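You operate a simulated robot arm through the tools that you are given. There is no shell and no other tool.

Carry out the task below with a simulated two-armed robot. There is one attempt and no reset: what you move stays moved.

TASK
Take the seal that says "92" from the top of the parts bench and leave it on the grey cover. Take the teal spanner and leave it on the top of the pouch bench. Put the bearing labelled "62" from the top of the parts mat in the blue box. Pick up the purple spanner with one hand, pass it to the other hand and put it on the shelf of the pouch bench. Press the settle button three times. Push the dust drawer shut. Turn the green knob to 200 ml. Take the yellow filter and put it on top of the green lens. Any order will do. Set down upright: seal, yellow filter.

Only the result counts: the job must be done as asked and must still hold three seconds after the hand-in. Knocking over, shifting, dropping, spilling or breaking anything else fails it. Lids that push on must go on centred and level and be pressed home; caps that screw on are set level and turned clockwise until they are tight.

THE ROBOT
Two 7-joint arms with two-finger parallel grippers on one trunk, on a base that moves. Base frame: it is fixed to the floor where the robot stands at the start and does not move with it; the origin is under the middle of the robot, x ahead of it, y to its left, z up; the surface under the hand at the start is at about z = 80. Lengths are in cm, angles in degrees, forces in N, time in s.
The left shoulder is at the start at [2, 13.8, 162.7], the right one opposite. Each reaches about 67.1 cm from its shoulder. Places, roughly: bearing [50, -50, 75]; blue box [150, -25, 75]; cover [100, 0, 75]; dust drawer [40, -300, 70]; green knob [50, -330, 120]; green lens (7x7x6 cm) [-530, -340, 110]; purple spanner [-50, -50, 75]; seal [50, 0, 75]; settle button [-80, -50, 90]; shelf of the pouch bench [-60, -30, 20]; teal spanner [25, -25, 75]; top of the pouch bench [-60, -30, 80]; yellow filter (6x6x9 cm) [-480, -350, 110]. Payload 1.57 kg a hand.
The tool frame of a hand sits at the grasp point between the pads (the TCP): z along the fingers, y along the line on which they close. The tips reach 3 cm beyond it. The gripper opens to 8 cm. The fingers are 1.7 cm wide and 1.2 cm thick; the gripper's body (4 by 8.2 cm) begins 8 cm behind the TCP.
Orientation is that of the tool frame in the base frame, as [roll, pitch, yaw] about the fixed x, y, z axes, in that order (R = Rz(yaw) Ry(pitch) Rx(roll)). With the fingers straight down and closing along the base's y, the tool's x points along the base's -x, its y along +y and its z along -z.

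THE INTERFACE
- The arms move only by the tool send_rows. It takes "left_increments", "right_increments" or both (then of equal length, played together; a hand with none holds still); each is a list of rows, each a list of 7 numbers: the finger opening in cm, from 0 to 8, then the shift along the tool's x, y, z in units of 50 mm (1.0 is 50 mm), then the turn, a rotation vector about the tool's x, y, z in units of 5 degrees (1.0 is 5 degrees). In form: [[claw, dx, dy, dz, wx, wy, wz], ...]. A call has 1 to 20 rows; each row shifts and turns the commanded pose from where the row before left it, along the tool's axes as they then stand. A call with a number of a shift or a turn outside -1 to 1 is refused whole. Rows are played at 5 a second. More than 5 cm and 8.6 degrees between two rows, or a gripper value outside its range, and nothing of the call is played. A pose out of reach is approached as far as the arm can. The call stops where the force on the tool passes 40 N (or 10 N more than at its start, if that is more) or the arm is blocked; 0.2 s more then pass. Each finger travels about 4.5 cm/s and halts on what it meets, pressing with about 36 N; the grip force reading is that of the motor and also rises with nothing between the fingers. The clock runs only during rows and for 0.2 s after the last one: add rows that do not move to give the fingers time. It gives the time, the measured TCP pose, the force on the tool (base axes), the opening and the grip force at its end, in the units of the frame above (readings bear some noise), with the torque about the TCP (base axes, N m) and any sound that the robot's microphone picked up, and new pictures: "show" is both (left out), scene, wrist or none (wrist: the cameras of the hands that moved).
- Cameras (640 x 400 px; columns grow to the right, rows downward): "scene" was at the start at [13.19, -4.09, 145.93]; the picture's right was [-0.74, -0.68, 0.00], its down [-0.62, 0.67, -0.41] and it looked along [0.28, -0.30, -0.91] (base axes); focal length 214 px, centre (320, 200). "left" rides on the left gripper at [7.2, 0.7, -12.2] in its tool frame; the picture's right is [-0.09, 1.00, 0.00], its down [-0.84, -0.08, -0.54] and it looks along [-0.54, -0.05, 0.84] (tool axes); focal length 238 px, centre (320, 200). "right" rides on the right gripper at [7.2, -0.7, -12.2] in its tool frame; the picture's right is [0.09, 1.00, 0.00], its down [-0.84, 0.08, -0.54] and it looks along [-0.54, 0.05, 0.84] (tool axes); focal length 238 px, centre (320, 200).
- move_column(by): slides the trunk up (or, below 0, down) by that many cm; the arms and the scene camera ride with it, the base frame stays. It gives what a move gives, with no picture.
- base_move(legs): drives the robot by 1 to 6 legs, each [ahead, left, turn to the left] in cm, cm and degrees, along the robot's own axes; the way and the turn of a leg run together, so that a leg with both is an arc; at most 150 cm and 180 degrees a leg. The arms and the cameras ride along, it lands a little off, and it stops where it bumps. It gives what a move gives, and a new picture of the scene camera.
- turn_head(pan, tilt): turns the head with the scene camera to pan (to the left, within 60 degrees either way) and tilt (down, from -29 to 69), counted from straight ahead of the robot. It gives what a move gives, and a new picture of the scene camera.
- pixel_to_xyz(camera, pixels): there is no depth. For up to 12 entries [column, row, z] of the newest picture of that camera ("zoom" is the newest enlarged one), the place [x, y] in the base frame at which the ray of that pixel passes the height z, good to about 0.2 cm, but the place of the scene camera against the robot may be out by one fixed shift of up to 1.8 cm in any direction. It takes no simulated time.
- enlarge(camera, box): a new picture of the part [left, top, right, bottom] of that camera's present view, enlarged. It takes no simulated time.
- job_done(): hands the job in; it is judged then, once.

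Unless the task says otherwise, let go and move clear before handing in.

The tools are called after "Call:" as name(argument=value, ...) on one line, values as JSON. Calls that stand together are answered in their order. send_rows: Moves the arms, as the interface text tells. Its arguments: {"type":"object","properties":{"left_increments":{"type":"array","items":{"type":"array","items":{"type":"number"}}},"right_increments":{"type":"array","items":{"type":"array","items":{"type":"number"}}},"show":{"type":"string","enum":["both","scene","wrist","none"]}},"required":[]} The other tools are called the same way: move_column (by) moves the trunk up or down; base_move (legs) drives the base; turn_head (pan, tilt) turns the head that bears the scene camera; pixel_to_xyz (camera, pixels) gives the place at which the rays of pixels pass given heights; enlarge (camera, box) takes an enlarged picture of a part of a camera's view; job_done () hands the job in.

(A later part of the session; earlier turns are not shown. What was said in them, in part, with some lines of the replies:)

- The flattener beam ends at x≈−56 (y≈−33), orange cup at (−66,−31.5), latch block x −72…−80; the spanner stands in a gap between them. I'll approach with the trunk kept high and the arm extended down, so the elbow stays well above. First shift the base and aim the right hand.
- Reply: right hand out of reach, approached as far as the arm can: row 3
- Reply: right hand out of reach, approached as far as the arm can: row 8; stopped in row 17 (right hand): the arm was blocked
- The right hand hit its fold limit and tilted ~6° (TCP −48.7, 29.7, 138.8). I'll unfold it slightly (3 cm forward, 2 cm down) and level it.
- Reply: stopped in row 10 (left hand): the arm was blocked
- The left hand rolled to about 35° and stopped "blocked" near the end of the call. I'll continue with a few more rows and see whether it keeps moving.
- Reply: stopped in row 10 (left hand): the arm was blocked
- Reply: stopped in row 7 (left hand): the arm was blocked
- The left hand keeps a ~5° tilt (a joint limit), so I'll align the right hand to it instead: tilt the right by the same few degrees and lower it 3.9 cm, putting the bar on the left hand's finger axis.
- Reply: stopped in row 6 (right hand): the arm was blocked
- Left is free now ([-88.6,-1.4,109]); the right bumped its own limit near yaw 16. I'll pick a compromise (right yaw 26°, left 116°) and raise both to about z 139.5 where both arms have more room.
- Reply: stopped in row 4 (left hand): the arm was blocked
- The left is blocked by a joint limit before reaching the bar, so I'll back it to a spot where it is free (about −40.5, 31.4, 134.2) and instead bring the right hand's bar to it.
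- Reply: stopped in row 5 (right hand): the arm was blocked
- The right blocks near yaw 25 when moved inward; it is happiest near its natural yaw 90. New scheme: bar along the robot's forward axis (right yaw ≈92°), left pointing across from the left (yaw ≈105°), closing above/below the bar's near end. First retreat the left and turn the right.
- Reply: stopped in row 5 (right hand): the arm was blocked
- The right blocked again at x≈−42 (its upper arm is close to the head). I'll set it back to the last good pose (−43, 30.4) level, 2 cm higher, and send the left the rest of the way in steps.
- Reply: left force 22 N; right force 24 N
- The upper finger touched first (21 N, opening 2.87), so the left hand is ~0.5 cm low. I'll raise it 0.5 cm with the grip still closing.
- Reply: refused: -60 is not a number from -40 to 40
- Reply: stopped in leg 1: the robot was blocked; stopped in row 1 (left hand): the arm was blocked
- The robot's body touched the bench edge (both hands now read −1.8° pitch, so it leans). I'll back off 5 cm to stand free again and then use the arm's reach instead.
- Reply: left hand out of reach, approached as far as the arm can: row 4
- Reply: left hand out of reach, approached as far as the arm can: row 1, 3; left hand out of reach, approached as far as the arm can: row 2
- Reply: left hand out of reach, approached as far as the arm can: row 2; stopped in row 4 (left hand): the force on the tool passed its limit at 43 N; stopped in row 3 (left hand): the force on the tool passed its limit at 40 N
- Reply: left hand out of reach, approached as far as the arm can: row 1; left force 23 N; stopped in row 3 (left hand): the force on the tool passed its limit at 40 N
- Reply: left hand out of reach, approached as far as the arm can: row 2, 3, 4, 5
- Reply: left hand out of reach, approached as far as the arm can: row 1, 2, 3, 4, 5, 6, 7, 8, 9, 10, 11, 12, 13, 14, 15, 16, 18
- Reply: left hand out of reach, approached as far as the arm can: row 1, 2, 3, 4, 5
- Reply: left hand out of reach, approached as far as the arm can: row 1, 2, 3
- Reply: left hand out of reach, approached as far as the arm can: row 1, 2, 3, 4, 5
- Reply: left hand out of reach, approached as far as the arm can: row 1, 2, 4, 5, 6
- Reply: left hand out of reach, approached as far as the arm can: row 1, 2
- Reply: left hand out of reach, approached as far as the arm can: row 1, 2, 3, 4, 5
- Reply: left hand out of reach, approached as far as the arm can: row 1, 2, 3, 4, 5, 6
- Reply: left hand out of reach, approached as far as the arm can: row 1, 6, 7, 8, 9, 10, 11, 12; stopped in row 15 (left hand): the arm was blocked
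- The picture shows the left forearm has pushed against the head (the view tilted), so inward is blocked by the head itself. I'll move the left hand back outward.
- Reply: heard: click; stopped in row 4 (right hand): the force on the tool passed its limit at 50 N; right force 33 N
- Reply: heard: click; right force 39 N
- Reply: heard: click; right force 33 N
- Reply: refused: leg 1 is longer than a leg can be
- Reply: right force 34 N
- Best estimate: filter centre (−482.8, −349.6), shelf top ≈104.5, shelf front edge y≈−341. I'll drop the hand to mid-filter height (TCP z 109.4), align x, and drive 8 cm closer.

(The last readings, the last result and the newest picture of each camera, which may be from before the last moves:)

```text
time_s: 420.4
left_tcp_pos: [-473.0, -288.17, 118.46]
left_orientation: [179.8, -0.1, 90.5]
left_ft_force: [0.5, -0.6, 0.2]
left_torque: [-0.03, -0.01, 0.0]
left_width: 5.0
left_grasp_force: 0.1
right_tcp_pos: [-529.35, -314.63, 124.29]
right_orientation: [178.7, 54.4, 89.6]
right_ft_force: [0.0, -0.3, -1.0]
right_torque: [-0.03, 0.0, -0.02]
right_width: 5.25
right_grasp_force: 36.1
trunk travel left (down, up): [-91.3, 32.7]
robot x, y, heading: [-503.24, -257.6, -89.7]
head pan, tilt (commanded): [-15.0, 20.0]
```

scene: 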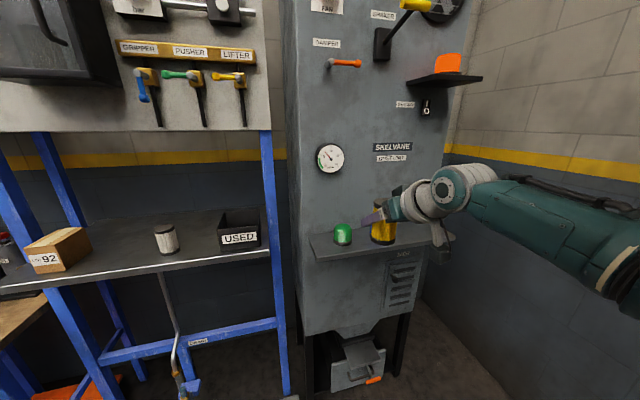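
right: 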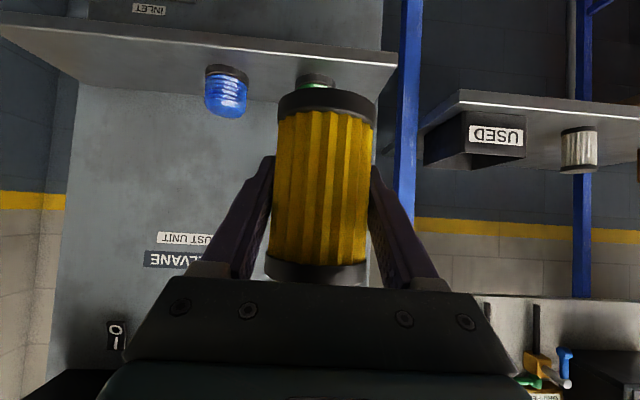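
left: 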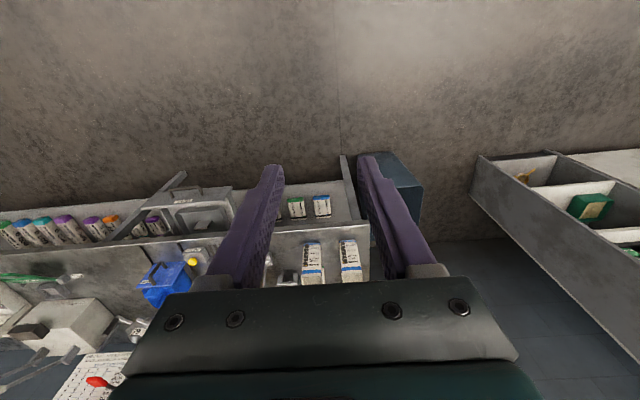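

The green lens sits right behind the held filter (wrist px 317,80; scene px 342,234), blue lens at (226,92). I'll zoom to measure them.

Call:
enlarge(camera="scene", box=[300, 200, 440, 280])

Call:
enlarge(camera="right", box=[180, 40, 400, 130])

Call:
pixel_to_xyz(camera="scene", pixels=[[342, 245, 104], [342, 245, 105], [342, 245, 106], [342, 225, 110], [342, 225, 111], [342, 225, 112], [313, 260, 105], [430, 242, 105]])

Call:
pixel_to_xyz(camera="right", pixels=[[317, 76, 104], [317, 76, 105], [317, 76, 106], [226, 68, 104], [226, 68, 105], [226, 116, 110], [226, 116, 111], [395, 60, 104], [395, 60, 105]])

```text
4.57 times, centred on (370, 240) of scene
```

zoom: 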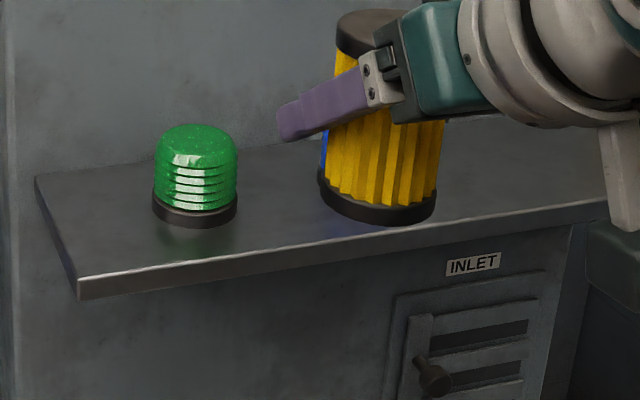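

```text
2.91 times, centred on (290, 85) of right
```

zoom: 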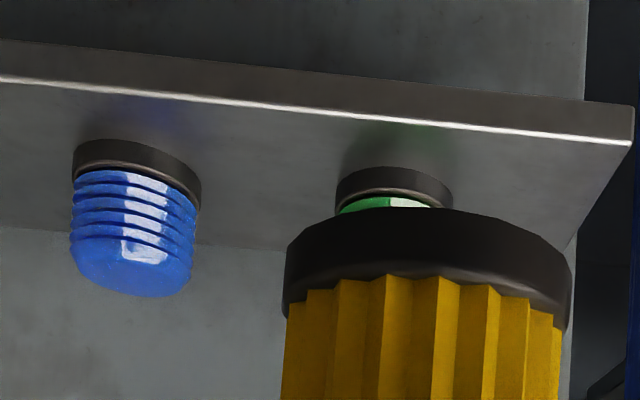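

```text
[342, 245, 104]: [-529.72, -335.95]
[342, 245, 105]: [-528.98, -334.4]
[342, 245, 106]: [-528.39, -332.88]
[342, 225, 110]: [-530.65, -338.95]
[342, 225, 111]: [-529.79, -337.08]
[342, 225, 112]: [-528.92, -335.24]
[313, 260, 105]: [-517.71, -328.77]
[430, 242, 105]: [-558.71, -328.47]
```

```text
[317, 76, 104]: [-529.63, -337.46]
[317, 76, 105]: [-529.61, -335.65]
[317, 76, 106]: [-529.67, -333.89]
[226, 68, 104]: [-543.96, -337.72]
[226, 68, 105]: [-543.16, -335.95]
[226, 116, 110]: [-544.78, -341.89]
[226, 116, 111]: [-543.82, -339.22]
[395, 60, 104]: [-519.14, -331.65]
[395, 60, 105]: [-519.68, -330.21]
```

I'll shift the robot 9 cm left so the held filter doesn't hide the lens, and measure its base and top edges.

Call:
base_move(legs=[[0, 9, 0]])

Call:
send_rows(right_increments=[[4.5, 0, 0, 0, 0, 0, 0]], show="wrist")

Call:
enlarge(camera="right", box=[180, 40, 320, 130])

Call:
enlarge(camera="scene", box=[340, 190, 440, 270])

```text
time_s: 421.5
left_tcp_pos: [-464.13, -287.99, 118.57]
left_orientation: [179.7, -0.1, 90.4]
left_ft_force: [-0.3, -0.7, -0.3]
left_torque: [-0.03, 0.02, -0.02]
left_width: 5.02
left_grasp_force: 0.0
right_tcp_pos: [-520.29, -314.66, 124.26]
right_orientation: [178.9, 54.4, 89.9]
right_ft_force: [0.3, -0.1, -1.4]
right_torque: [0.0, 0.02, 0.01]
right_width: 5.23
right_grasp_force: 35.5
trunk travel left (down, up): [-91.3, 32.7]
robot x, y, heading: [-494.33, -257.44, -89.6]
head pan, tilt (commanded): [-15.0, 20.0]
```

scene: 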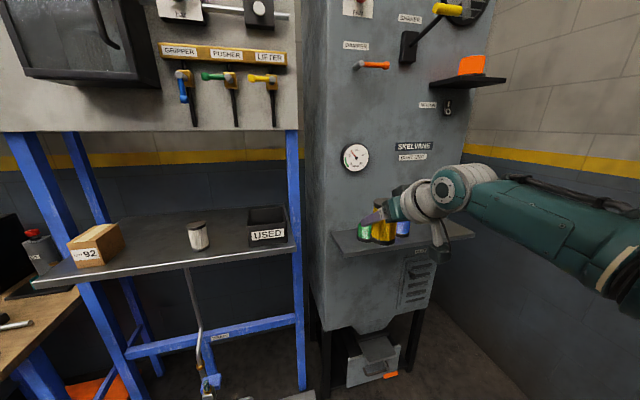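

```text
time_s: 421.9
left_tcp_pos: [-464.11, -288.07, 118.46]
left_orientation: [179.7, -0.1, 90.4]
left_ft_force: [0.5, 0.4, -0.4]
left_torque: [0.03, -0.01, 0.01]
left_width: 5.02
left_grasp_force: 0.0
right_tcp_pos: [-520.42, -314.55, 124.25]
right_orientation: [178.8, 54.4, 89.8]
right_ft_force: [0.0, -0.2, -1.4]
right_torque: [-0.03, -0.02, 0.02]
right_width: 5.24
right_grasp_force: 36.4
trunk travel left (down, up): [-91.3, 32.7]
robot x, y, heading: [-493.99, -257.14, -89.3]
head pan, tilt (commanded): [-15.0, 20.0]
```

right: 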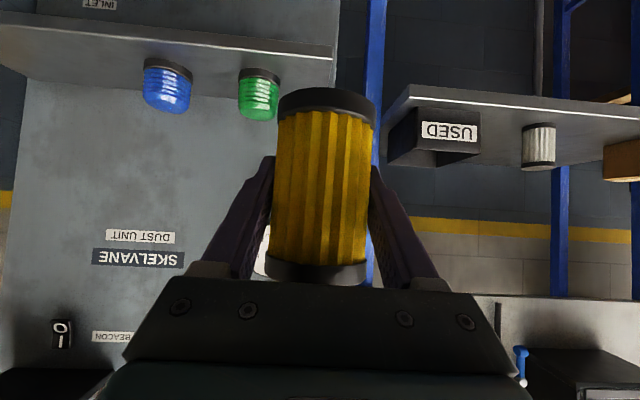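

```text
4.44 times, centred on (250, 85) of right
```

zoom: 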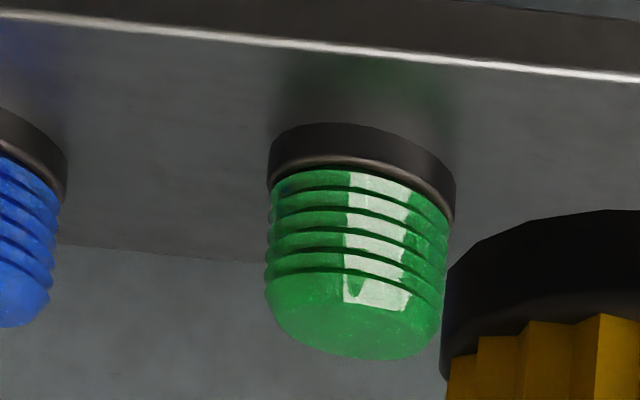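

```text
5.00 times, centred on (390, 230) of scene
```

zoom: 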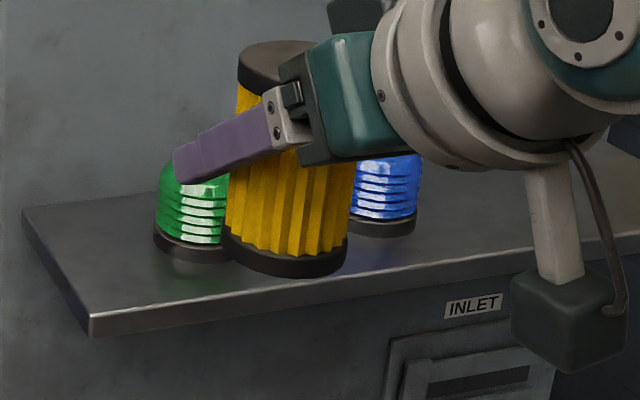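

The lens has a wide dark base and a flat top. I'll project its base-front edge, its side edges and the centre of its top face.

Call:
pixel_to_xyz(camera="right", pixels=[[254.6, 67.7, 104], [254.6, 67.7, 104.5], [254.6, 67.7, 105], [256.8, 113.2, 110], [256.8, 113.2, 110.5], [256.8, 113.2, 111], [238.1, 82, 104.5], [280.9, 86, 104.5], [256, 119.5, 110.5], [256, 105, 110.5]])

Call:
pixel_to_xyz(camera="zoom", pixels=[[195, 262, 104], [195, 262, 105], [155, 240, 104.5], [235, 250, 104.5]])

```text
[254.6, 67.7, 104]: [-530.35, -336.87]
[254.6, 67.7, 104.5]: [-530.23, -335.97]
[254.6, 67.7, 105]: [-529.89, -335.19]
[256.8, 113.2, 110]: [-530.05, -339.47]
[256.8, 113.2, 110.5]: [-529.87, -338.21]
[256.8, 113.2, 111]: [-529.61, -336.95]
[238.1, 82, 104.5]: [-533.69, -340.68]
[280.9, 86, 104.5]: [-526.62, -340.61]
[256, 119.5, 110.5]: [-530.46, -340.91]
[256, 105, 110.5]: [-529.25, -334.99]
```

```text
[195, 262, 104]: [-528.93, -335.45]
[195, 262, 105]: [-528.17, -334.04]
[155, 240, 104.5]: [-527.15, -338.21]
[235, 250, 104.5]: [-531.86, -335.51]
```

Lens centre ≈(−530.1, −339.7), top ≈z 110. I'll strafe back right 9.7 cm and drive ahead 15 cm, keeping the filter well above it.

Call:
base_move(legs=[[0, -9.7, 0]])

Call:
base_move(legs=[[15, 0, 0]])

Call:
send_rows(right_increments=[[4.5, 0, 0, 0, 0, 0, 0]], show="wrist")

Call:
enlarge(camera="scene", box=[300, 180, 460, 300])

```text
time_s: 423.0
left_tcp_pos: [-473.62, -288.19, 118.42]
left_orientation: [179.8, 0.0, 90.4]
left_ft_force: [0.5, 0.1, 0.7]
left_torque: [-0.02, 0.02, -0.02]
left_width: 5.0
left_grasp_force: 0.2
right_tcp_pos: [-530.1, -314.66, 124.21]
right_orientation: [178.7, 54.3, 89.8]
right_ft_force: [0.2, -0.7, -1.6]
right_torque: [-0.04, 0.01, -0.01]
right_width: 5.26
right_grasp_force: 36.1
trunk travel left (down, up): [-91.3, 32.7]
robot x, y, heading: [-503.9, -257.17, -89.5]
head pan, tilt (commanded): [-15.0, 20.0]
```

scene: 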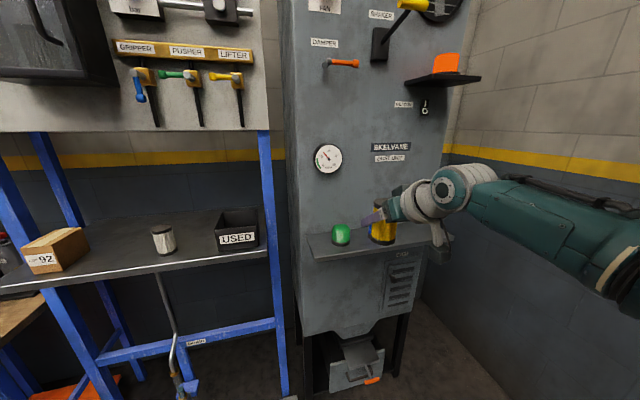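

```text
time_s: 424.4
left_tcp_pos: [-473.7, -302.92, 118.43]
left_orientation: [179.7, -0.1, 90.4]
left_ft_force: [0.5, 0.5, 0.1]
left_torque: [0.03, 0.01, 0.0]
left_width: 5.02
left_grasp_force: 0.0
right_tcp_pos: [-529.92, -329.6, 124.3]
right_orientation: [178.8, 54.4, 89.8]
right_ft_force: [0.6, 0.2, -0.6]
right_torque: [-0.03, -0.02, 0.01]
right_width: 5.25
right_grasp_force: 36.1
trunk travel left (down, up): [-91.3, 32.7]
robot x, y, heading: [-503.78, -272.36, -89.5]
head pan, tilt (commanded): [-15.0, 20.0]
```

scene: 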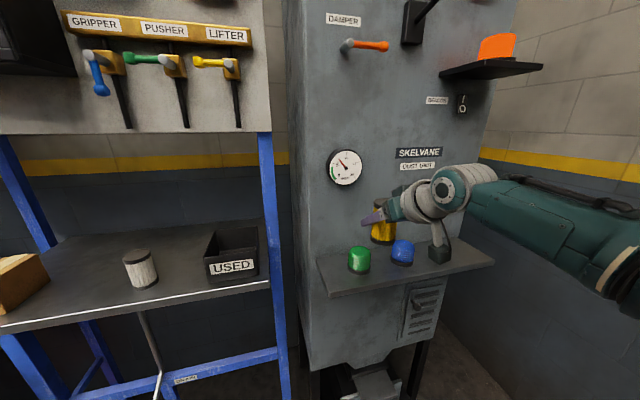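

```text
time_s: 424.8
left_tcp_pos: [-473.61, -303.12, 118.47]
left_orientation: [179.7, -0.3, 90.5]
left_ft_force: [-0.4, 0.1, 0.7]
left_torque: [0.0, 0.02, 0.01]
left_width: 5.02
left_grasp_force: 0.1
right_tcp_pos: [-529.85, -329.51, 124.24]
right_orientation: [178.9, 54.4, 89.8]
right_ft_force: [-0.3, 0.0, -1.1]
right_torque: [-0.02, 0.01, -0.01]
right_width: 5.28
right_grasp_force: 35.5
trunk travel left (down, up): [-91.3, 32.7]
robot x, y, heading: [-503.8, -272.63, -89.5]
head pan, tilt (commanded): [-15.0, 20.0]
```

right: 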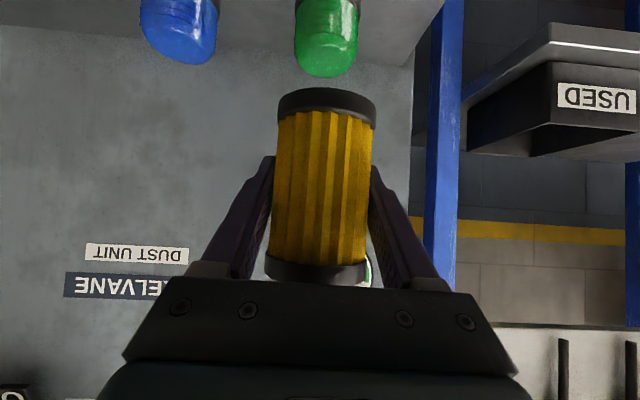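

```text
3.33 times, centred on (380, 240) of scene
```

zoom: 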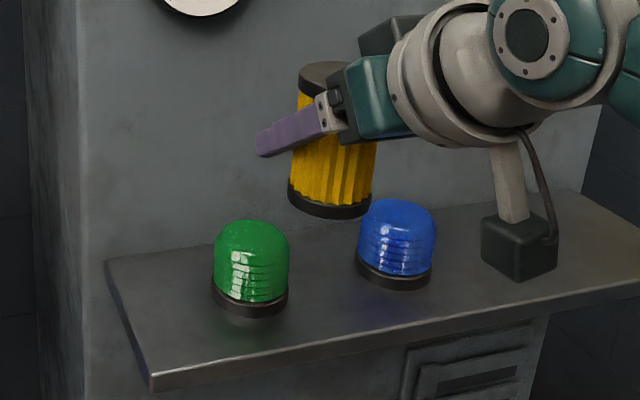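

The lens top shows at px (295–358, up to row 77). I'll zoom and project its edges from this closer view.

Call:
enlarge(camera="right", box=[260, 0, 400, 90])

Call:
pixel_to_xyz(camera="right", pixels=[[326, 77, 109.5], [326, 77, 110], [326, 77, 110.5], [326, 45, 110], [295, 45, 109], [358, 45, 109], [294, 30, 107], [360, 30, 107]])

```text
4.44 times, centred on (330, 45) of right
```

zoom: 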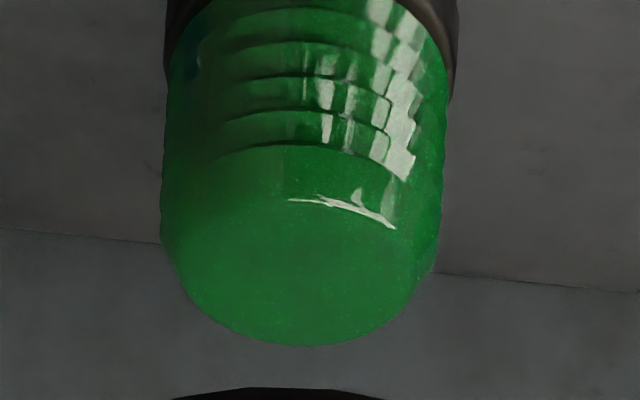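

```text
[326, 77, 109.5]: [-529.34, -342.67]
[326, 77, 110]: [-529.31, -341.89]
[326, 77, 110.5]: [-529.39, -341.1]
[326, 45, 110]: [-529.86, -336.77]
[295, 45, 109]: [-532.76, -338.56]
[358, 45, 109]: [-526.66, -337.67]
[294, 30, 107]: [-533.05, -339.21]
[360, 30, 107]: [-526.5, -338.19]
```

From this closer view the lens top centre is ≈(−529.7, −339.4). I'll drive ahead 9.5 cm, then trim with the arm.

Call:
base_move(legs=[[9.5, 0, 0]])

Call:
send_rows(right_increments=[[4.5, 0, 0, 0, 0, 0, 0]], show="wrist")

Call:
enlarge(camera="scene", box=[300, 200, 480, 330])

```text
time_s: 425.9
left_tcp_pos: [-473.68, -312.35, 118.46]
left_orientation: [179.7, -0.2, 90.5]
left_ft_force: [0.0, -0.5, 0.3]
left_torque: [-0.01, 0.05, -0.02]
left_width: 5.0
left_grasp_force: 0.1
right_tcp_pos: [-529.87, -338.94, 124.24]
right_orientation: [178.8, 54.3, 89.8]
right_ft_force: [0.3, 0.7, -1.0]
right_torque: [-0.02, 0.02, 0.0]
right_width: 5.26
right_grasp_force: 35.5
trunk travel left (down, up): [-91.3, 32.7]
robot x, y, heading: [-503.98, -282.05, -89.2]
head pan, tilt (commanded): [-15.0, 20.0]
```

scene: 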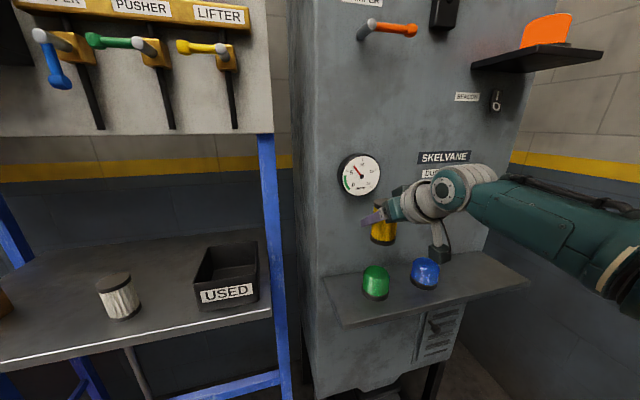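

```text
time_s: 426.3
left_tcp_pos: [-473.53, -312.35, 118.4]
left_orientation: [179.7, -0.2, 90.4]
left_ft_force: [-0.2, 0.3, -0.2]
left_torque: [0.02, -0.01, -0.01]
left_width: 4.99
left_grasp_force: 0.0
right_tcp_pos: [-529.76, -338.92, 124.29]
right_orientation: [178.8, 54.4, 89.9]
right_ft_force: [-0.1, -0.1, -1.1]
right_torque: [-0.02, -0.02, 0.0]
right_width: 5.27
right_grasp_force: 36.1
trunk travel left (down, up): [-91.3, 32.7]
robot x, y, heading: [-503.76, -281.59, -89.7]
head pan, tilt (commanded): [-15.0, 20.0]
```

right: 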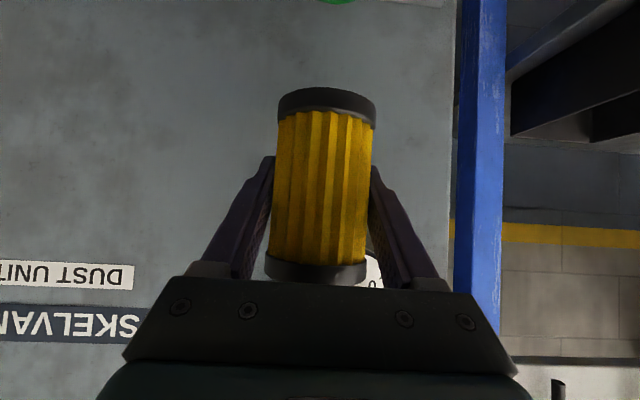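

```text
3.08 times, centred on (390, 265) of scene
```

zoom: 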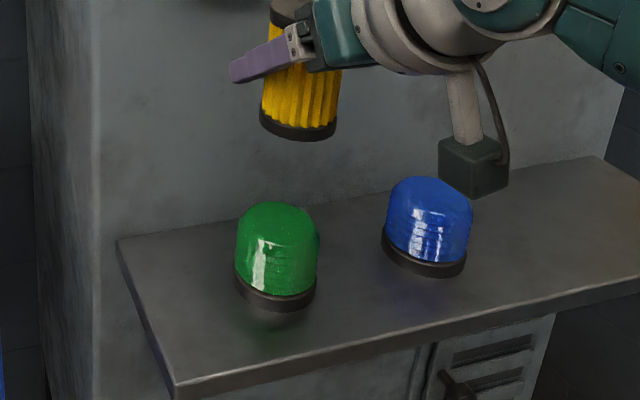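

I'll compare filter and lens through the same (scene) camera so its fixed offset cancels: filter-bottom ellipse centre (zoom 298,122) and lens-base ellipse centre (zoom 276,286).

Call:
pixel_to_xyz(camera="zoom", pixels=[[298, 122, 119], [298, 122, 119.4], [276, 286, 104], [276, 286, 104.5], [297, 141, 119.2], [275, 311, 104.2], [259, 120, 119.2], [337, 125, 119.2], [234, 280, 104.2], [317, 293, 104.2]])

```text
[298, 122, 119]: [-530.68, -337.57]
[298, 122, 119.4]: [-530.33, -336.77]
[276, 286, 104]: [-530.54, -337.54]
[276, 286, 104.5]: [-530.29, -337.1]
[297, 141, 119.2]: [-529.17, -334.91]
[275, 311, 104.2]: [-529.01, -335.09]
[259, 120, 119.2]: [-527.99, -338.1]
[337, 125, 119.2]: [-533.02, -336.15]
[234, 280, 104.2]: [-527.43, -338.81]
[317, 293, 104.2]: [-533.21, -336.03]
```

Relative alignment is within ~0.3 cm. I'll trim −0.35 cm in y, then lower the trunk 7 cm toward the lens.

Call:
send_rows(right_increments=[[4.5, -0.04, 0.02, 0.057, 0, 0, 0], [4.5, 0, 0, 0, 0, 0, 0]], show="none")

Call:
move_column(by=-7)

Call:
send_rows(right_increments=[[4.5, 0, 0, 0, 0, 0, 0]], show="both")

Call:
enlarge(camera="scene", box=[300, 180, 480, 310])

```text
time_s: 426.9
left_tcp_pos: [-473.58, -312.39, 118.37]
left_orientation: [179.8, -0.3, 90.5]
left_ft_force: [-0.4, -0.7, -0.2]
left_torque: [-0.01, -0.02, 0.02]
left_width: 5.0
left_grasp_force: 0.0
right_tcp_pos: [-529.59, -339.38, 124.21]
right_orientation: [178.8, 54.4, 89.8]
right_ft_force: [-0.7, 0.6, -1.8]
right_torque: [-0.04, 0.0, 0.01]
right_width: 5.25
right_grasp_force: 36.2
trunk travel left (down, up): [-91.3, 32.7]
robot x, y, heading: [-503.73, -281.89, -89.3]
head pan, tilt (commanded): [-15.0, 20.0]
```

```text
time_s: 428.0
left_tcp_pos: [-473.52, -312.45, 111.39]
left_orientation: [179.7, -0.2, 90.5]
left_ft_force: [0.0, 0.5, 0.2]
left_torque: [0.03, 0.01, 0.01]
left_width: 5.0
left_grasp_force: 0.1
right_tcp_pos: [-529.61, -339.32, 117.3]
right_orientation: [178.8, 54.4, 89.8]
right_ft_force: [0.1, 0.2, -1.0]
right_torque: [0.0, 0.01, -0.01]
right_width: 5.27
right_grasp_force: 36.3
trunk travel left (down, up): [-84.3, 39.7]
robot x, y, heading: [-503.72, -281.7, -89.4]
head pan, tilt (commanded): [-15.0, 20.0]
```

```text
time_s: 428.4
left_tcp_pos: [-473.57, -312.45, 111.38]
left_orientation: [179.6, -0.2, 90.5]
left_ft_force: [-0.5, 0.3, -0.3]
left_torque: [0.04, -0.03, -0.03]
left_width: 5.0
left_grasp_force: 0.1
right_tcp_pos: [-529.7, -339.23, 117.21]
right_orientation: [178.9, 54.3, 89.8]
right_ft_force: [-0.3, 0.1, -1.4]
right_torque: [0.0, 0.0, 0.0]
right_width: 5.23
right_grasp_force: 35.8
trunk travel left (down, up): [-84.3, 39.7]
robot x, y, heading: [-503.81, -282.09, -89.5]
head pan, tilt (commanded): [-15.0, 20.0]
```

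scene: 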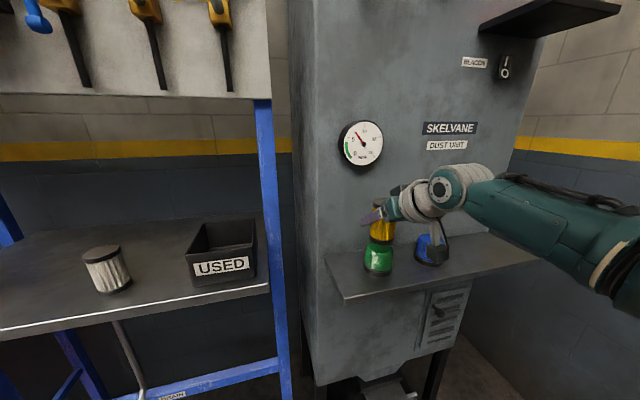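
right: 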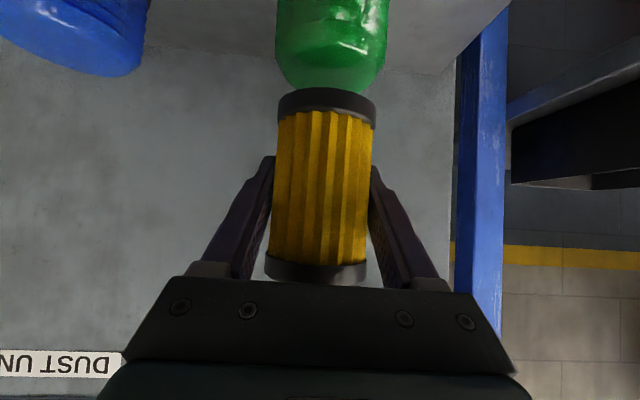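

```text
3.08 times, centred on (390, 245) of scene
```

zoom: 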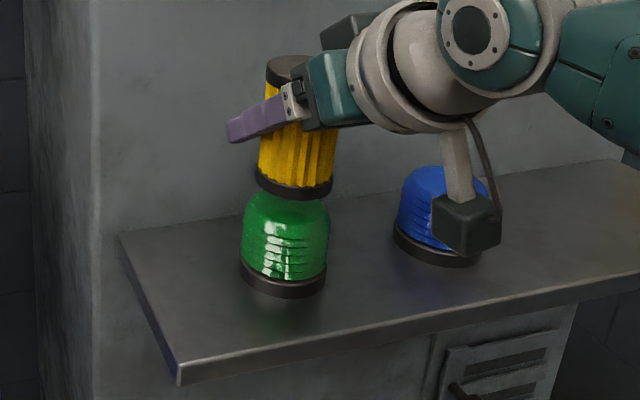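

Very close now: filter just above the lens. I'll re-check relative alignment in the scene zoom at these heights.

Call:
pixel_to_xyz(camera="zoom", pixels=[[294.5, 184, 112], [294.5, 184, 112.4], [283, 275, 104], [283, 275, 104.5], [294, 201, 112.2], [284, 298, 104.2], [256, 180, 112.2], [333, 188, 112.2], [239, 268, 104.2], [327, 280, 104.2]])

```text
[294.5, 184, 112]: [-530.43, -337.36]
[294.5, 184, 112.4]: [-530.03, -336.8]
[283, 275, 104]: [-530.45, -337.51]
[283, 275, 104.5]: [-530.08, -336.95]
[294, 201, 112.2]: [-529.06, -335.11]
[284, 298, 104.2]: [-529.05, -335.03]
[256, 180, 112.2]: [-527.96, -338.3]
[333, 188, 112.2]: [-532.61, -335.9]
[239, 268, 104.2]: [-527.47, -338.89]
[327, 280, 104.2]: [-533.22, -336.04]
```

Aligned within ~0.3 cm. I'll nudge −0.2 cm in y and lower with the trunk in 4 mm steps to contact.

Call:
send_rows(right_increments=[[4.5, -0.023, 0.01, 0.033, 0, 0, 0], [4.5, 0, 0, 0, 0, 0, 0]], show="none")

Call:
move_column(by=-0.8)

Call:
move_column(by=-0.5)

Call:
move_column(by=-0.4)

```text
time_s: 429.0
left_tcp_pos: [-473.62, -312.36, 111.46]
left_orientation: [179.7, -0.2, 90.5]
left_ft_force: [0.1, 0.7, 0.6]
left_torque: [-0.02, 0.02, 0.03]
left_width: 5.0
left_grasp_force: 0.1
right_tcp_pos: [-529.63, -339.53, 117.32]
right_orientation: [178.9, 54.3, 89.7]
right_ft_force: [1.0, -0.1, -1.7]
right_torque: [0.01, -0.02, 0.0]
right_width: 5.26
right_grasp_force: 35.9
trunk travel left (down, up): [-84.3, 39.7]
robot x, y, heading: [-503.97, -282.07, -89.5]
head pan, tilt (commanded): [-15.0, 20.0]
```

```text
time_s: 429.6
left_tcp_pos: [-473.47, -312.28, 110.7]
left_orientation: [179.7, -0.3, 90.5]
left_ft_force: [-0.4, 0.5, -0.6]
left_torque: [-0.01, 0.01, -0.02]
left_width: 5.02
left_grasp_force: 0.0
right_tcp_pos: [-529.66, -339.52, 116.47]
right_orientation: [178.8, 54.3, 89.8]
right_ft_force: [-1.1, -0.3, -2.2]
right_torque: [0.01, 0.0, 0.02]
right_width: 5.26
right_grasp_force: 36.0
trunk travel left (down, up): [-83.5, 40.5]
robot x, y, heading: [-503.8, -281.7, -89.6]
head pan, tilt (commanded): [-15.0, 20.0]
```

```text
time_s: 430.1
left_tcp_pos: [-473.6, -312.4, 110.12]
left_orientation: [179.6, -0.1, 90.6]
left_ft_force: [-0.4, -0.9, 0.0]
left_torque: [-0.03, 0.0, 0.02]
left_width: 5.01
left_grasp_force: 0.1
right_tcp_pos: [-529.81, -339.46, 115.96]
right_orientation: [178.8, 54.3, 89.8]
right_ft_force: [0.4, -0.3, -0.9]
right_torque: [0.0, -0.02, 0.0]
right_width: 5.29
right_grasp_force: 35.7
trunk travel left (down, up): [-83.0, 41.0]
robot x, y, heading: [-503.58, -281.71, -89.5]
head pan, tilt (commanded): [-15.0, 20.0]
```

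```text
time_s: 430.6
left_tcp_pos: [-473.45, -312.33, 109.74]
left_orientation: [179.7, -0.3, 90.5]
left_ft_force: [-0.7, 0.1, 0.1]
left_torque: [-0.01, 0.0, -0.05]
left_width: 4.99
left_grasp_force: 0.2
right_tcp_pos: [-529.63, -339.4, 115.52]
right_orientation: [178.8, 54.3, 89.9]
right_ft_force: [-0.2, 0.1, -0.6]
right_torque: [-0.05, 0.0, 0.03]
right_width: 5.26
right_grasp_force: 35.8
trunk travel left (down, up): [-82.6, 41.4]
robot x, y, heading: [-503.42, -281.87, -89.4]
head pan, tilt (commanded): [-15.0, 20.0]
```

No contact yet at TCP z 115.5; continuing in 3 mm trunk steps.

Call:
move_column(by=-0.3)

Call:
move_column(by=-0.3)

Call:
enlarge(camera="scene", box=[330, 190, 440, 290])

```text
time_s: 431.1
left_tcp_pos: [-473.51, -312.27, 109.51]
left_orientation: [179.7, -0.3, 90.4]
left_ft_force: [0.6, 0.5, -0.3]
left_torque: [0.0, 0.0, 0.0]
left_width: 5.0
left_grasp_force: 0.0
right_tcp_pos: [-529.56, -339.46, 115.25]
right_orientation: [178.8, 54.3, 89.8]
right_ft_force: [0.5, -1.0, -1.5]
right_torque: [-0.07, 0.02, -0.02]
right_width: 5.24
right_grasp_force: 35.9
trunk travel left (down, up): [-82.3, 41.7]
robot x, y, heading: [-503.52, -281.84, -89.6]
head pan, tilt (commanded): [-15.0, 20.0]
```

```text
time_s: 431.7
left_tcp_pos: [-473.39, -312.38, 109.17]
left_orientation: [179.6, -0.1, 90.5]
left_ft_force: [0.4, 0.2, -0.5]
left_torque: [-0.01, 0.01, -0.01]
left_width: 5.0
left_grasp_force: 0.0
right_tcp_pos: [-529.86, -339.51, 115.03]
right_orientation: [178.8, 54.5, 89.9]
right_ft_force: [0.4, 0.8, 4.0]
right_torque: [0.14, 0.14, -0.04]
right_width: 5.27
right_grasp_force: 35.7
trunk travel left (down, up): [-82.0, 42.0]
robot x, y, heading: [-503.63, -281.73, -89.4]
head pan, tilt (commanded): [-15.0, 20.0]
```

```text
4.00 times, centred on (385, 240) of scene
```

zoom: 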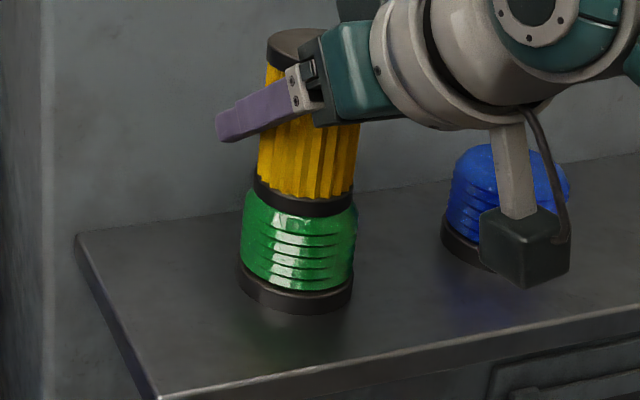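

Contact has begun (+5 N) and the filter looks centred on the lens. I'll settle 1.5 mm more, then open slowly.

Call:
move_column(by=-0.15)

Call:
send_rows(right_increments=[[5.1, 0, 0, 0, 0, 0, 0], [5.4, 0, 0, 0, 0, 0, 0], [5.7, 0, 0, 0, 0, 0, 0], [6.2, 0, 0, 0, 0, 0, 0], [7, 0, 0, 0, 0, 0, 0], [8, 0, 0, 0, 0, 0, 0], [8, 0, 0, 0, 0, 0, 0]], show="both")

Call:
enlarge(camera="scene", box=[330, 190, 440, 290])

```text
time_s: 432.2
left_tcp_pos: [-473.49, -312.47, 109.01]
left_orientation: [179.7, -0.1, 90.6]
left_ft_force: [0.4, -1.2, -0.1]
left_torque: [-0.01, 0.01, 0.02]
left_width: 4.97
left_grasp_force: 0.0
right_tcp_pos: [-529.77, -339.56, 115.1]
right_orientation: [178.8, 54.7, 90.0]
right_ft_force: [1.2, 5.0, 14.5]
right_torque: [0.6, 0.27, -0.13]
right_width: 5.28
right_grasp_force: 35.2
trunk travel left (down, up): [-81.9, 42.1]
robot x, y, heading: [-503.76, -282.22, -89.7]
head pan, tilt (commanded): [-15.0, 20.0]
```

```text
time_s: 433.8
left_tcp_pos: [-473.51, -312.39, 109.02]
left_orientation: [179.6, -0.2, 90.5]
left_ft_force: [-0.5, 0.2, -0.5]
left_torque: [-0.04, 0.0, 0.01]
left_width: 5.0
left_grasp_force: 0.0
right_tcp_pos: [-529.64, -339.52, 114.78]
right_orientation: [178.8, 54.3, 89.8]
right_ft_force: [0.3, 0.3, 0.1]
right_torque: [0.0, -0.02, 0.0]
right_width: 7.99
right_grasp_force: 0.1
trunk travel left (down, up): [-81.9, 42.1]
robot x, y, heading: [-503.67, -281.53, -89.4]
head pan, tilt (commanded): [-15.0, 20.0]
```

scene: 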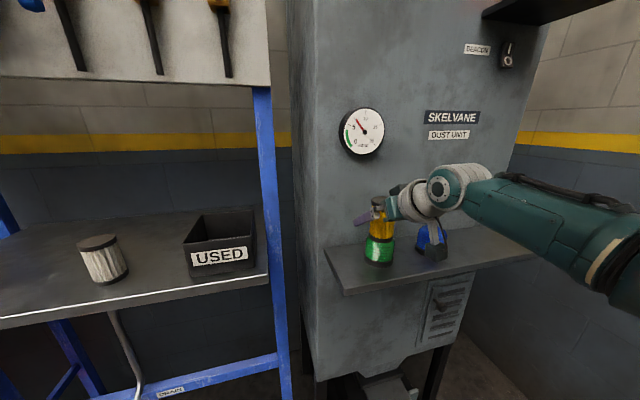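
right: 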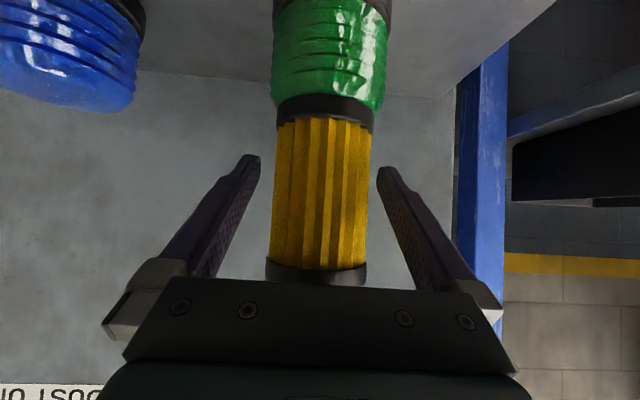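

```text
4.00 times, centred on (385, 240) of scene
```

zoom: 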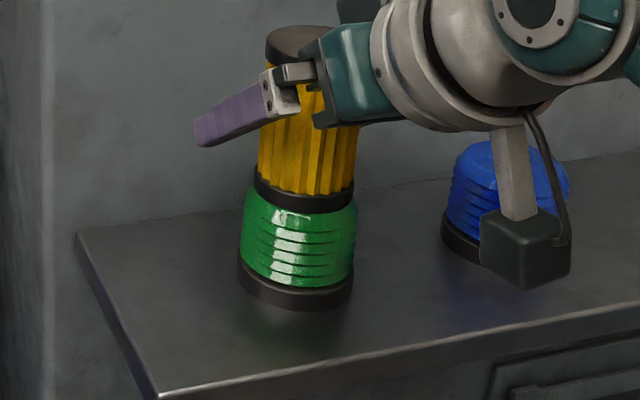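

The filter stands upright and centred on the green lens. I'll withdraw the open hand straight back 6 cm with the arm, then drive back.

Call:
send_rows(right_increments=[[8, 0.1, 0, -0.143, 0, 0, 0], [8, 0.172, 0, -0.245, 0, 0, 0], [8, 0.172, 0, -0.245, 0, 0, 0], [8, 0.172, 0, -0.245, 0, 0, 0], [8, 0.172, 0, -0.245, 0, 0, 0], [8, 0, 0, 0, 0, 0, 0]], show="wrist")

Call:
base_move(legs=[[-35, 0, 0]])

Call:
enlarge(camera="scene", box=[300, 180, 460, 300])

```text
time_s: 435.2
left_tcp_pos: [-473.52, -312.38, 109.0]
left_orientation: [179.7, -0.2, 90.4]
left_ft_force: [-0.8, 0.9, 0.2]
left_torque: [0.02, -0.03, 0.0]
left_width: 4.98
left_grasp_force: 0.0
right_tcp_pos: [-529.76, -332.56, 114.86]
right_orientation: [178.8, 54.4, 89.8]
right_ft_force: [-0.1, 0.3, 0.4]
right_torque: [0.0, 0.0, 0.0]
right_width: 8.02
right_grasp_force: 0.1
trunk travel left (down, up): [-81.9, 42.1]
robot x, y, heading: [-503.45, -281.82, -89.6]
head pan, tilt (commanded): [-15.0, 20.0]
```

right: 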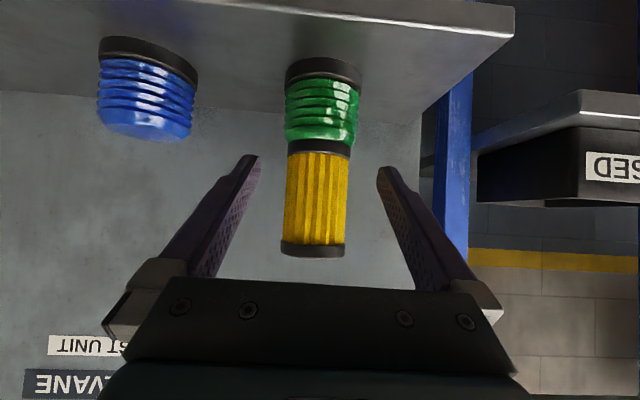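

```text
time_s: 437.5
left_tcp_pos: [-473.74, -277.19, 109.02]
left_orientation: [179.7, -0.1, 90.6]
left_ft_force: [0.6, 0.2, -0.3]
left_torque: [0.0, 0.0, 0.03]
left_width: 5.03
left_grasp_force: 0.1
right_tcp_pos: [-529.94, -297.62, 114.93]
right_orientation: [178.7, 54.4, 90.0]
right_ft_force: [0.8, -0.8, 0.1]
right_torque: [-0.03, 0.03, 0.0]
right_width: 7.99
right_grasp_force: 0.0
trunk travel left (down, up): [-81.9, 42.1]
robot x, y, heading: [-503.97, -246.96, -89.4]
head pan, tilt (commanded): [-15.0, 20.0]
```

scene: 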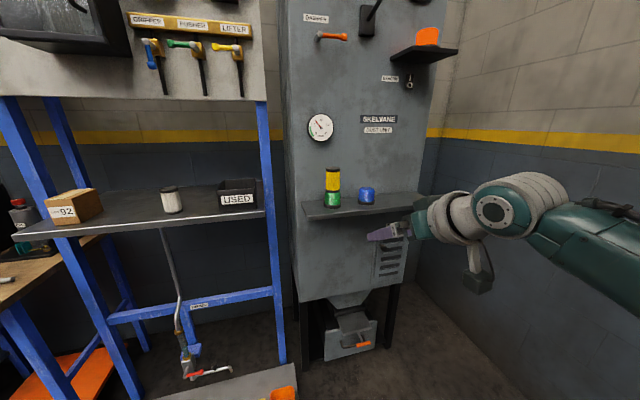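

```text
3.33 times, centred on (380, 240) of scene
```

zoom: 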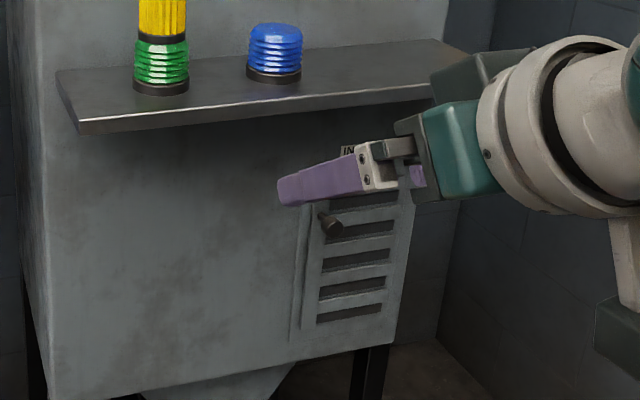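

The yellow filter stands on the green lens (px 332,187). Before handing in, I'll go back along the lane to verify the drawer, dial and spanners.

Call:
base_move(legs=[[30, 0, 0], [-30, 0, 0]])

```text
time_s: 441.1
left_tcp_pos: [-473.91, -277.19, 109.08]
left_orientation: [179.6, -0.2, 90.5]
left_ft_force: [0.1, -0.3, 0.1]
left_torque: [-0.01, -0.01, 0.0]
left_width: 5.0
left_grasp_force: 0.0
right_tcp_pos: [-530.09, -297.51, 114.91]
right_orientation: [178.7, 54.4, 89.9]
right_ft_force: [0.1, 0.0, 0.6]
right_torque: [0.05, 0.02, 0.0]
right_width: 8.0
right_grasp_force: 0.2
trunk travel left (down, up): [-81.9, 42.1]
robot x, y, heading: [-504.1, -246.75, -89.3]
head pan, tilt (commanded): [-15.0, 20.0]
```

scene: 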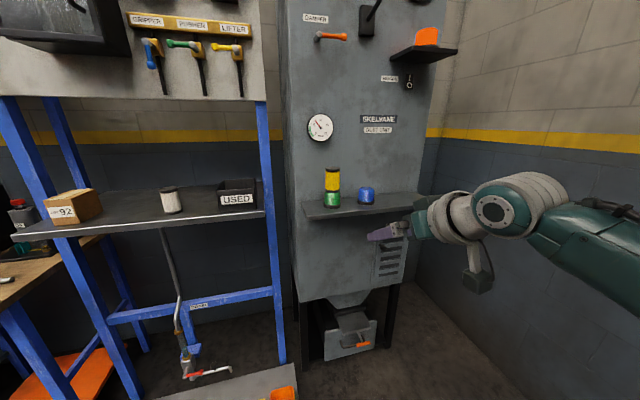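

That extra forward-and-back leg was unneeded, but the filter still stands untouched (px 332,178). Now I'll back off 30 cm and strafe left along the lane to check the earlier work.

Call:
base_move(legs=[[-30, 0, 0], [0, 140, 0], [0, 140, 0], [0, 140, 0], [0, 130, 0]])

Call:
turn_head(pan=-10, tilt=35)

```text
time_s: 469.0
left_tcp_pos: [75.16, -232.0, 109.06]
left_orientation: [179.7, -0.1, 91.9]
left_ft_force: [-0.8, 0.4, 0.7]
left_torque: [0.04, -0.04, -0.01]
left_width: 4.98
left_grasp_force: 0.0
right_tcp_pos: [19.33, -253.78, 114.9]
right_orientation: [178.8, 54.3, 91.3]
right_ft_force: [0.6, 0.7, -0.8]
right_torque: [0.01, 0.0, 0.0]
right_width: 7.99
right_grasp_force: 0.0
trunk travel left (down, up): [-81.9, 42.1]
robot x, y, heading: [43.93, -202.53, -88.1]
head pan, tilt (commanded): [-15.0, 20.0]
```

scene: 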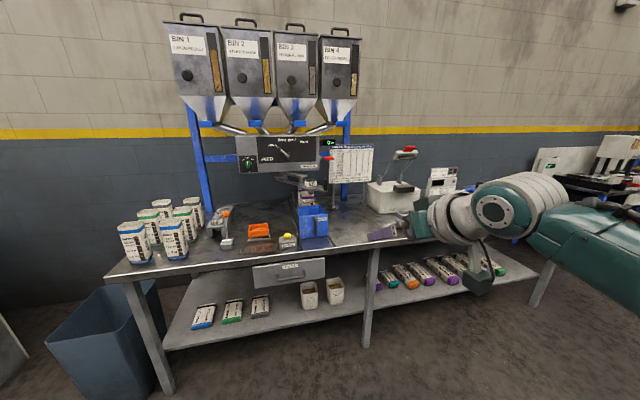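

```text
time_s: 469.8
left_tcp_pos: [75.08, -232.06, 109.0]
left_orientation: [179.7, 0.0, 92.0]
left_ft_force: [-0.1, 0.1, 0.3]
left_torque: [0.02, 0.02, 0.01]
left_width: 4.99
left_grasp_force: 0.1
right_tcp_pos: [19.43, -253.84, 114.99]
right_orientation: [178.7, 54.4, 91.3]
right_ft_force: [-0.5, 0.3, 0.2]
right_torque: [0.0, 0.0, 0.0]
right_width: 8.0
right_grasp_force: 0.1
trunk travel left (down, up): [-81.9, 42.1]
robot x, y, heading: [43.8, -202.03, -87.9]
head pan, tilt (commanded): [-10.0, 35.0]
```

scene: 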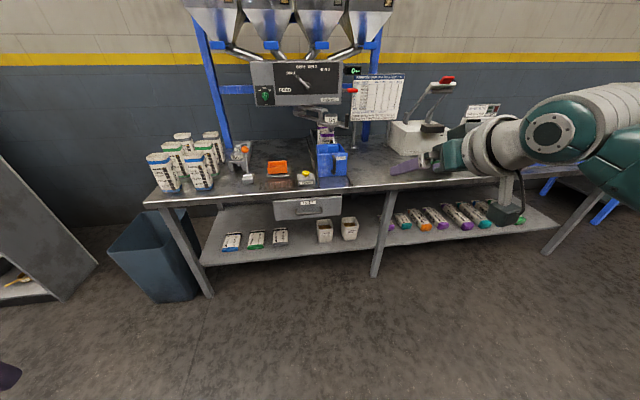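

Call:
enlarge(camera="scene", box=[255, 180, 365, 250])

Call:
enlarge(camera="scene", box=[245, 80, 305, 120])

Call:
enlarge(camera="left", box=[0, 100, 320, 300])

```text
5.71 times, centred on (310, 215) of scene
```

zoom: 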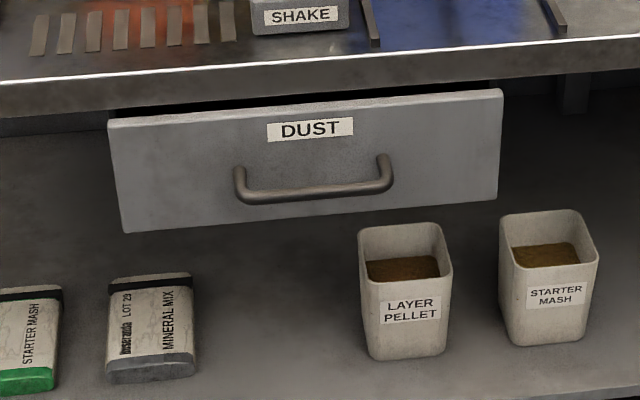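

```text
10.00 times, centred on (275, 100) of scene
```

zoom: 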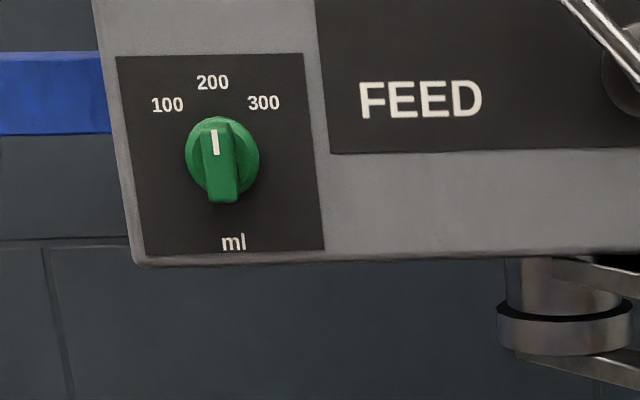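

```text
2.00 times, centred on (160, 200) of left
```

zoom: 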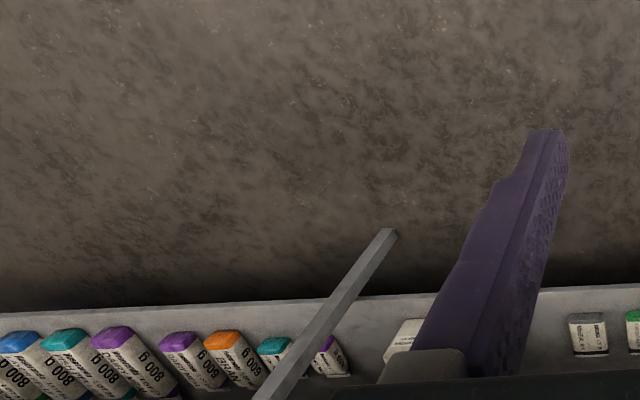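

The dial is exactly at 200 and the drawer is flush. I'll turn round in the open lane and check the two spanners at the pouch bench.

Call:
base_move(legs=[[0, -80, 0], [0, 0, 178]])

Call:
turn_head(pan=0, tilt=20)

```text
time_s: 481.3
left_tcp_pos: [-66.06, -174.66, 109.03]
left_orientation: [179.7, -0.1, -89.8]
left_ft_force: [-0.5, 0.9, -0.2]
left_torque: [0.02, -0.01, 0.02]
left_width: 4.99
left_grasp_force: 0.1
right_tcp_pos: [-9.56, -154.59, 115.01]
right_orientation: [178.8, 54.4, -90.4]
right_ft_force: [-0.6, -0.3, -0.6]
right_torque: [0.01, 0.03, 0.01]
right_width: 8.0
right_grasp_force: 0.0
trunk travel left (down, up): [-81.9, 42.1]
robot x, y, heading: [-35.78, -205.11, 90.2]
head pan, tilt (commanded): [-10.0, 35.0]
```

scene: 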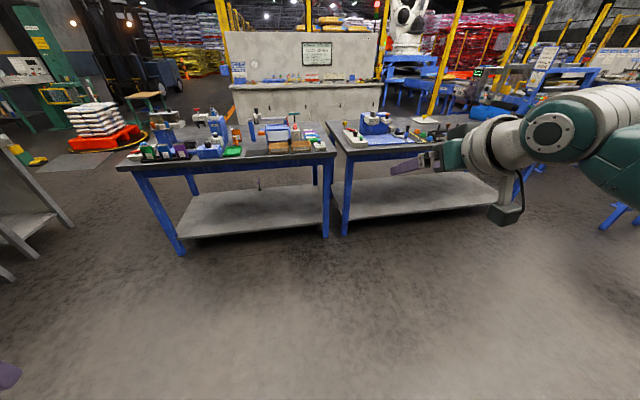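

```text
time_s: 482.1
left_tcp_pos: [-65.94, -174.68, 109.08]
left_orientation: [179.7, -0.2, -89.7]
left_ft_force: [0.4, 0.0, -0.3]
left_torque: [0.02, -0.02, 0.02]
left_width: 5.05
left_grasp_force: 0.0
right_tcp_pos: [-9.78, -154.67, 115.0]
right_orientation: [178.8, 54.4, -90.4]
right_ft_force: [0.0, 1.2, -1.3]
right_torque: [-0.02, 0.04, 0.0]
right_width: 8.02
right_grasp_force: 0.1
trunk travel left (down, up): [-81.9, 42.1]
robot x, y, heading: [-35.81, -205.38, 90.0]
head pan, tilt (commanded): [0.0, 20.0]
```

scene: 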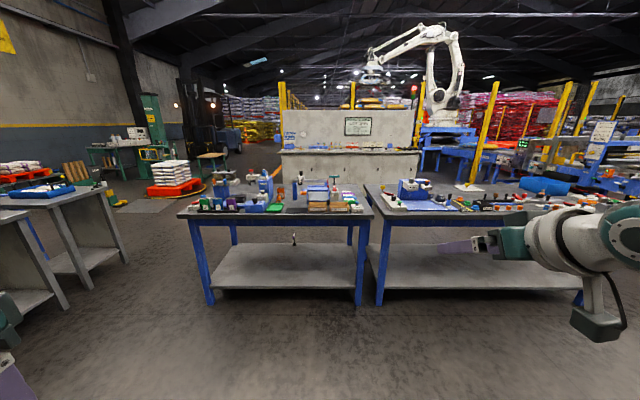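

Call:
enlarge(camera="scene", box=[260, 210, 340, 265])

Call:
enlarge(camera="scene", box=[175, 165, 375, 235])

Call:
enlarge(camera="scene", box=[380, 165, 600, 225])

```text
7.27 times, centred on (300, 238) of scene
```

zoom: 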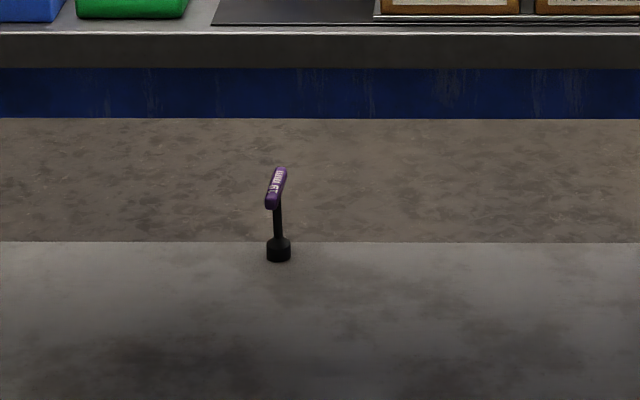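

```text
3.20 times, centred on (275, 200) of scene
```

zoom: 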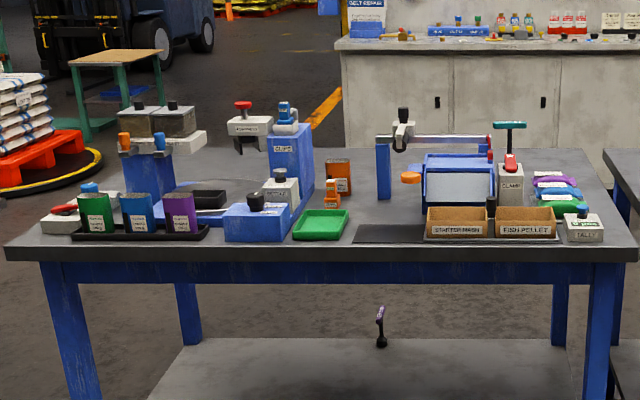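

```text
2.91 times, centred on (490, 195) of scene
```

zoom: 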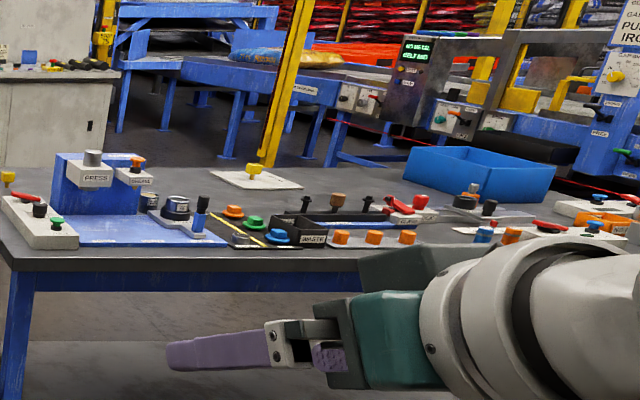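

Everything checks out: purple spanner upright on the shelf (zoom 278,215), teal spanner standing on the bench top, seal "92" on the cover, dial at 200, drawer shut, filter on the lens, and both hands empty and clear. Handing in.

Call:
job_done()

```text
The job is handed in.
```

I've handed the job in with all eight tasks done. There is no verdict back yet, so this is based on my own checks.

| Task | State at hand-in | How I know |
|---|---|---|
| Seal "92" | Standing upright on the grey cover | Seen on the cover in the final look |
| Teal spanner | Standing on the top of the pouch bench | Seen in the final look |
| Bearing "62" | Lying flat in the blue box | Seen in the box when I let go; not looked at again |
| Purple spanner | Picked up with the right hand, passed to the left in the air, standing on the pouch bench shelf | Seen standing in the final look |
| Settle button | Pressed three times | One click heard per press, lifted clear between presses |
| Dust drawer | Shut | It did not move under about 30 N and its front is flush with the bench edge |
| Green knob | At 200 ml | The white mark lines up with 200 in the final look |
| Yellow filter | Upright on top of the green lens | Seen standing about 30 s before hand-in, just before I left that end of the room |

- **Contact with the pouch bench:** while reaching under the bench for the shelf, part of the robot touched the bench edge and the robot leaned about 2°. I backed off, and nothing on the bench moved that I could see.
- **Needless move near the filter:** after setting the filter down I drove 30 cm forward and back for no reason. The hand stayed about 6 cm short of the filter, which was untouched.

Both hands were empty and clear when I handed in.
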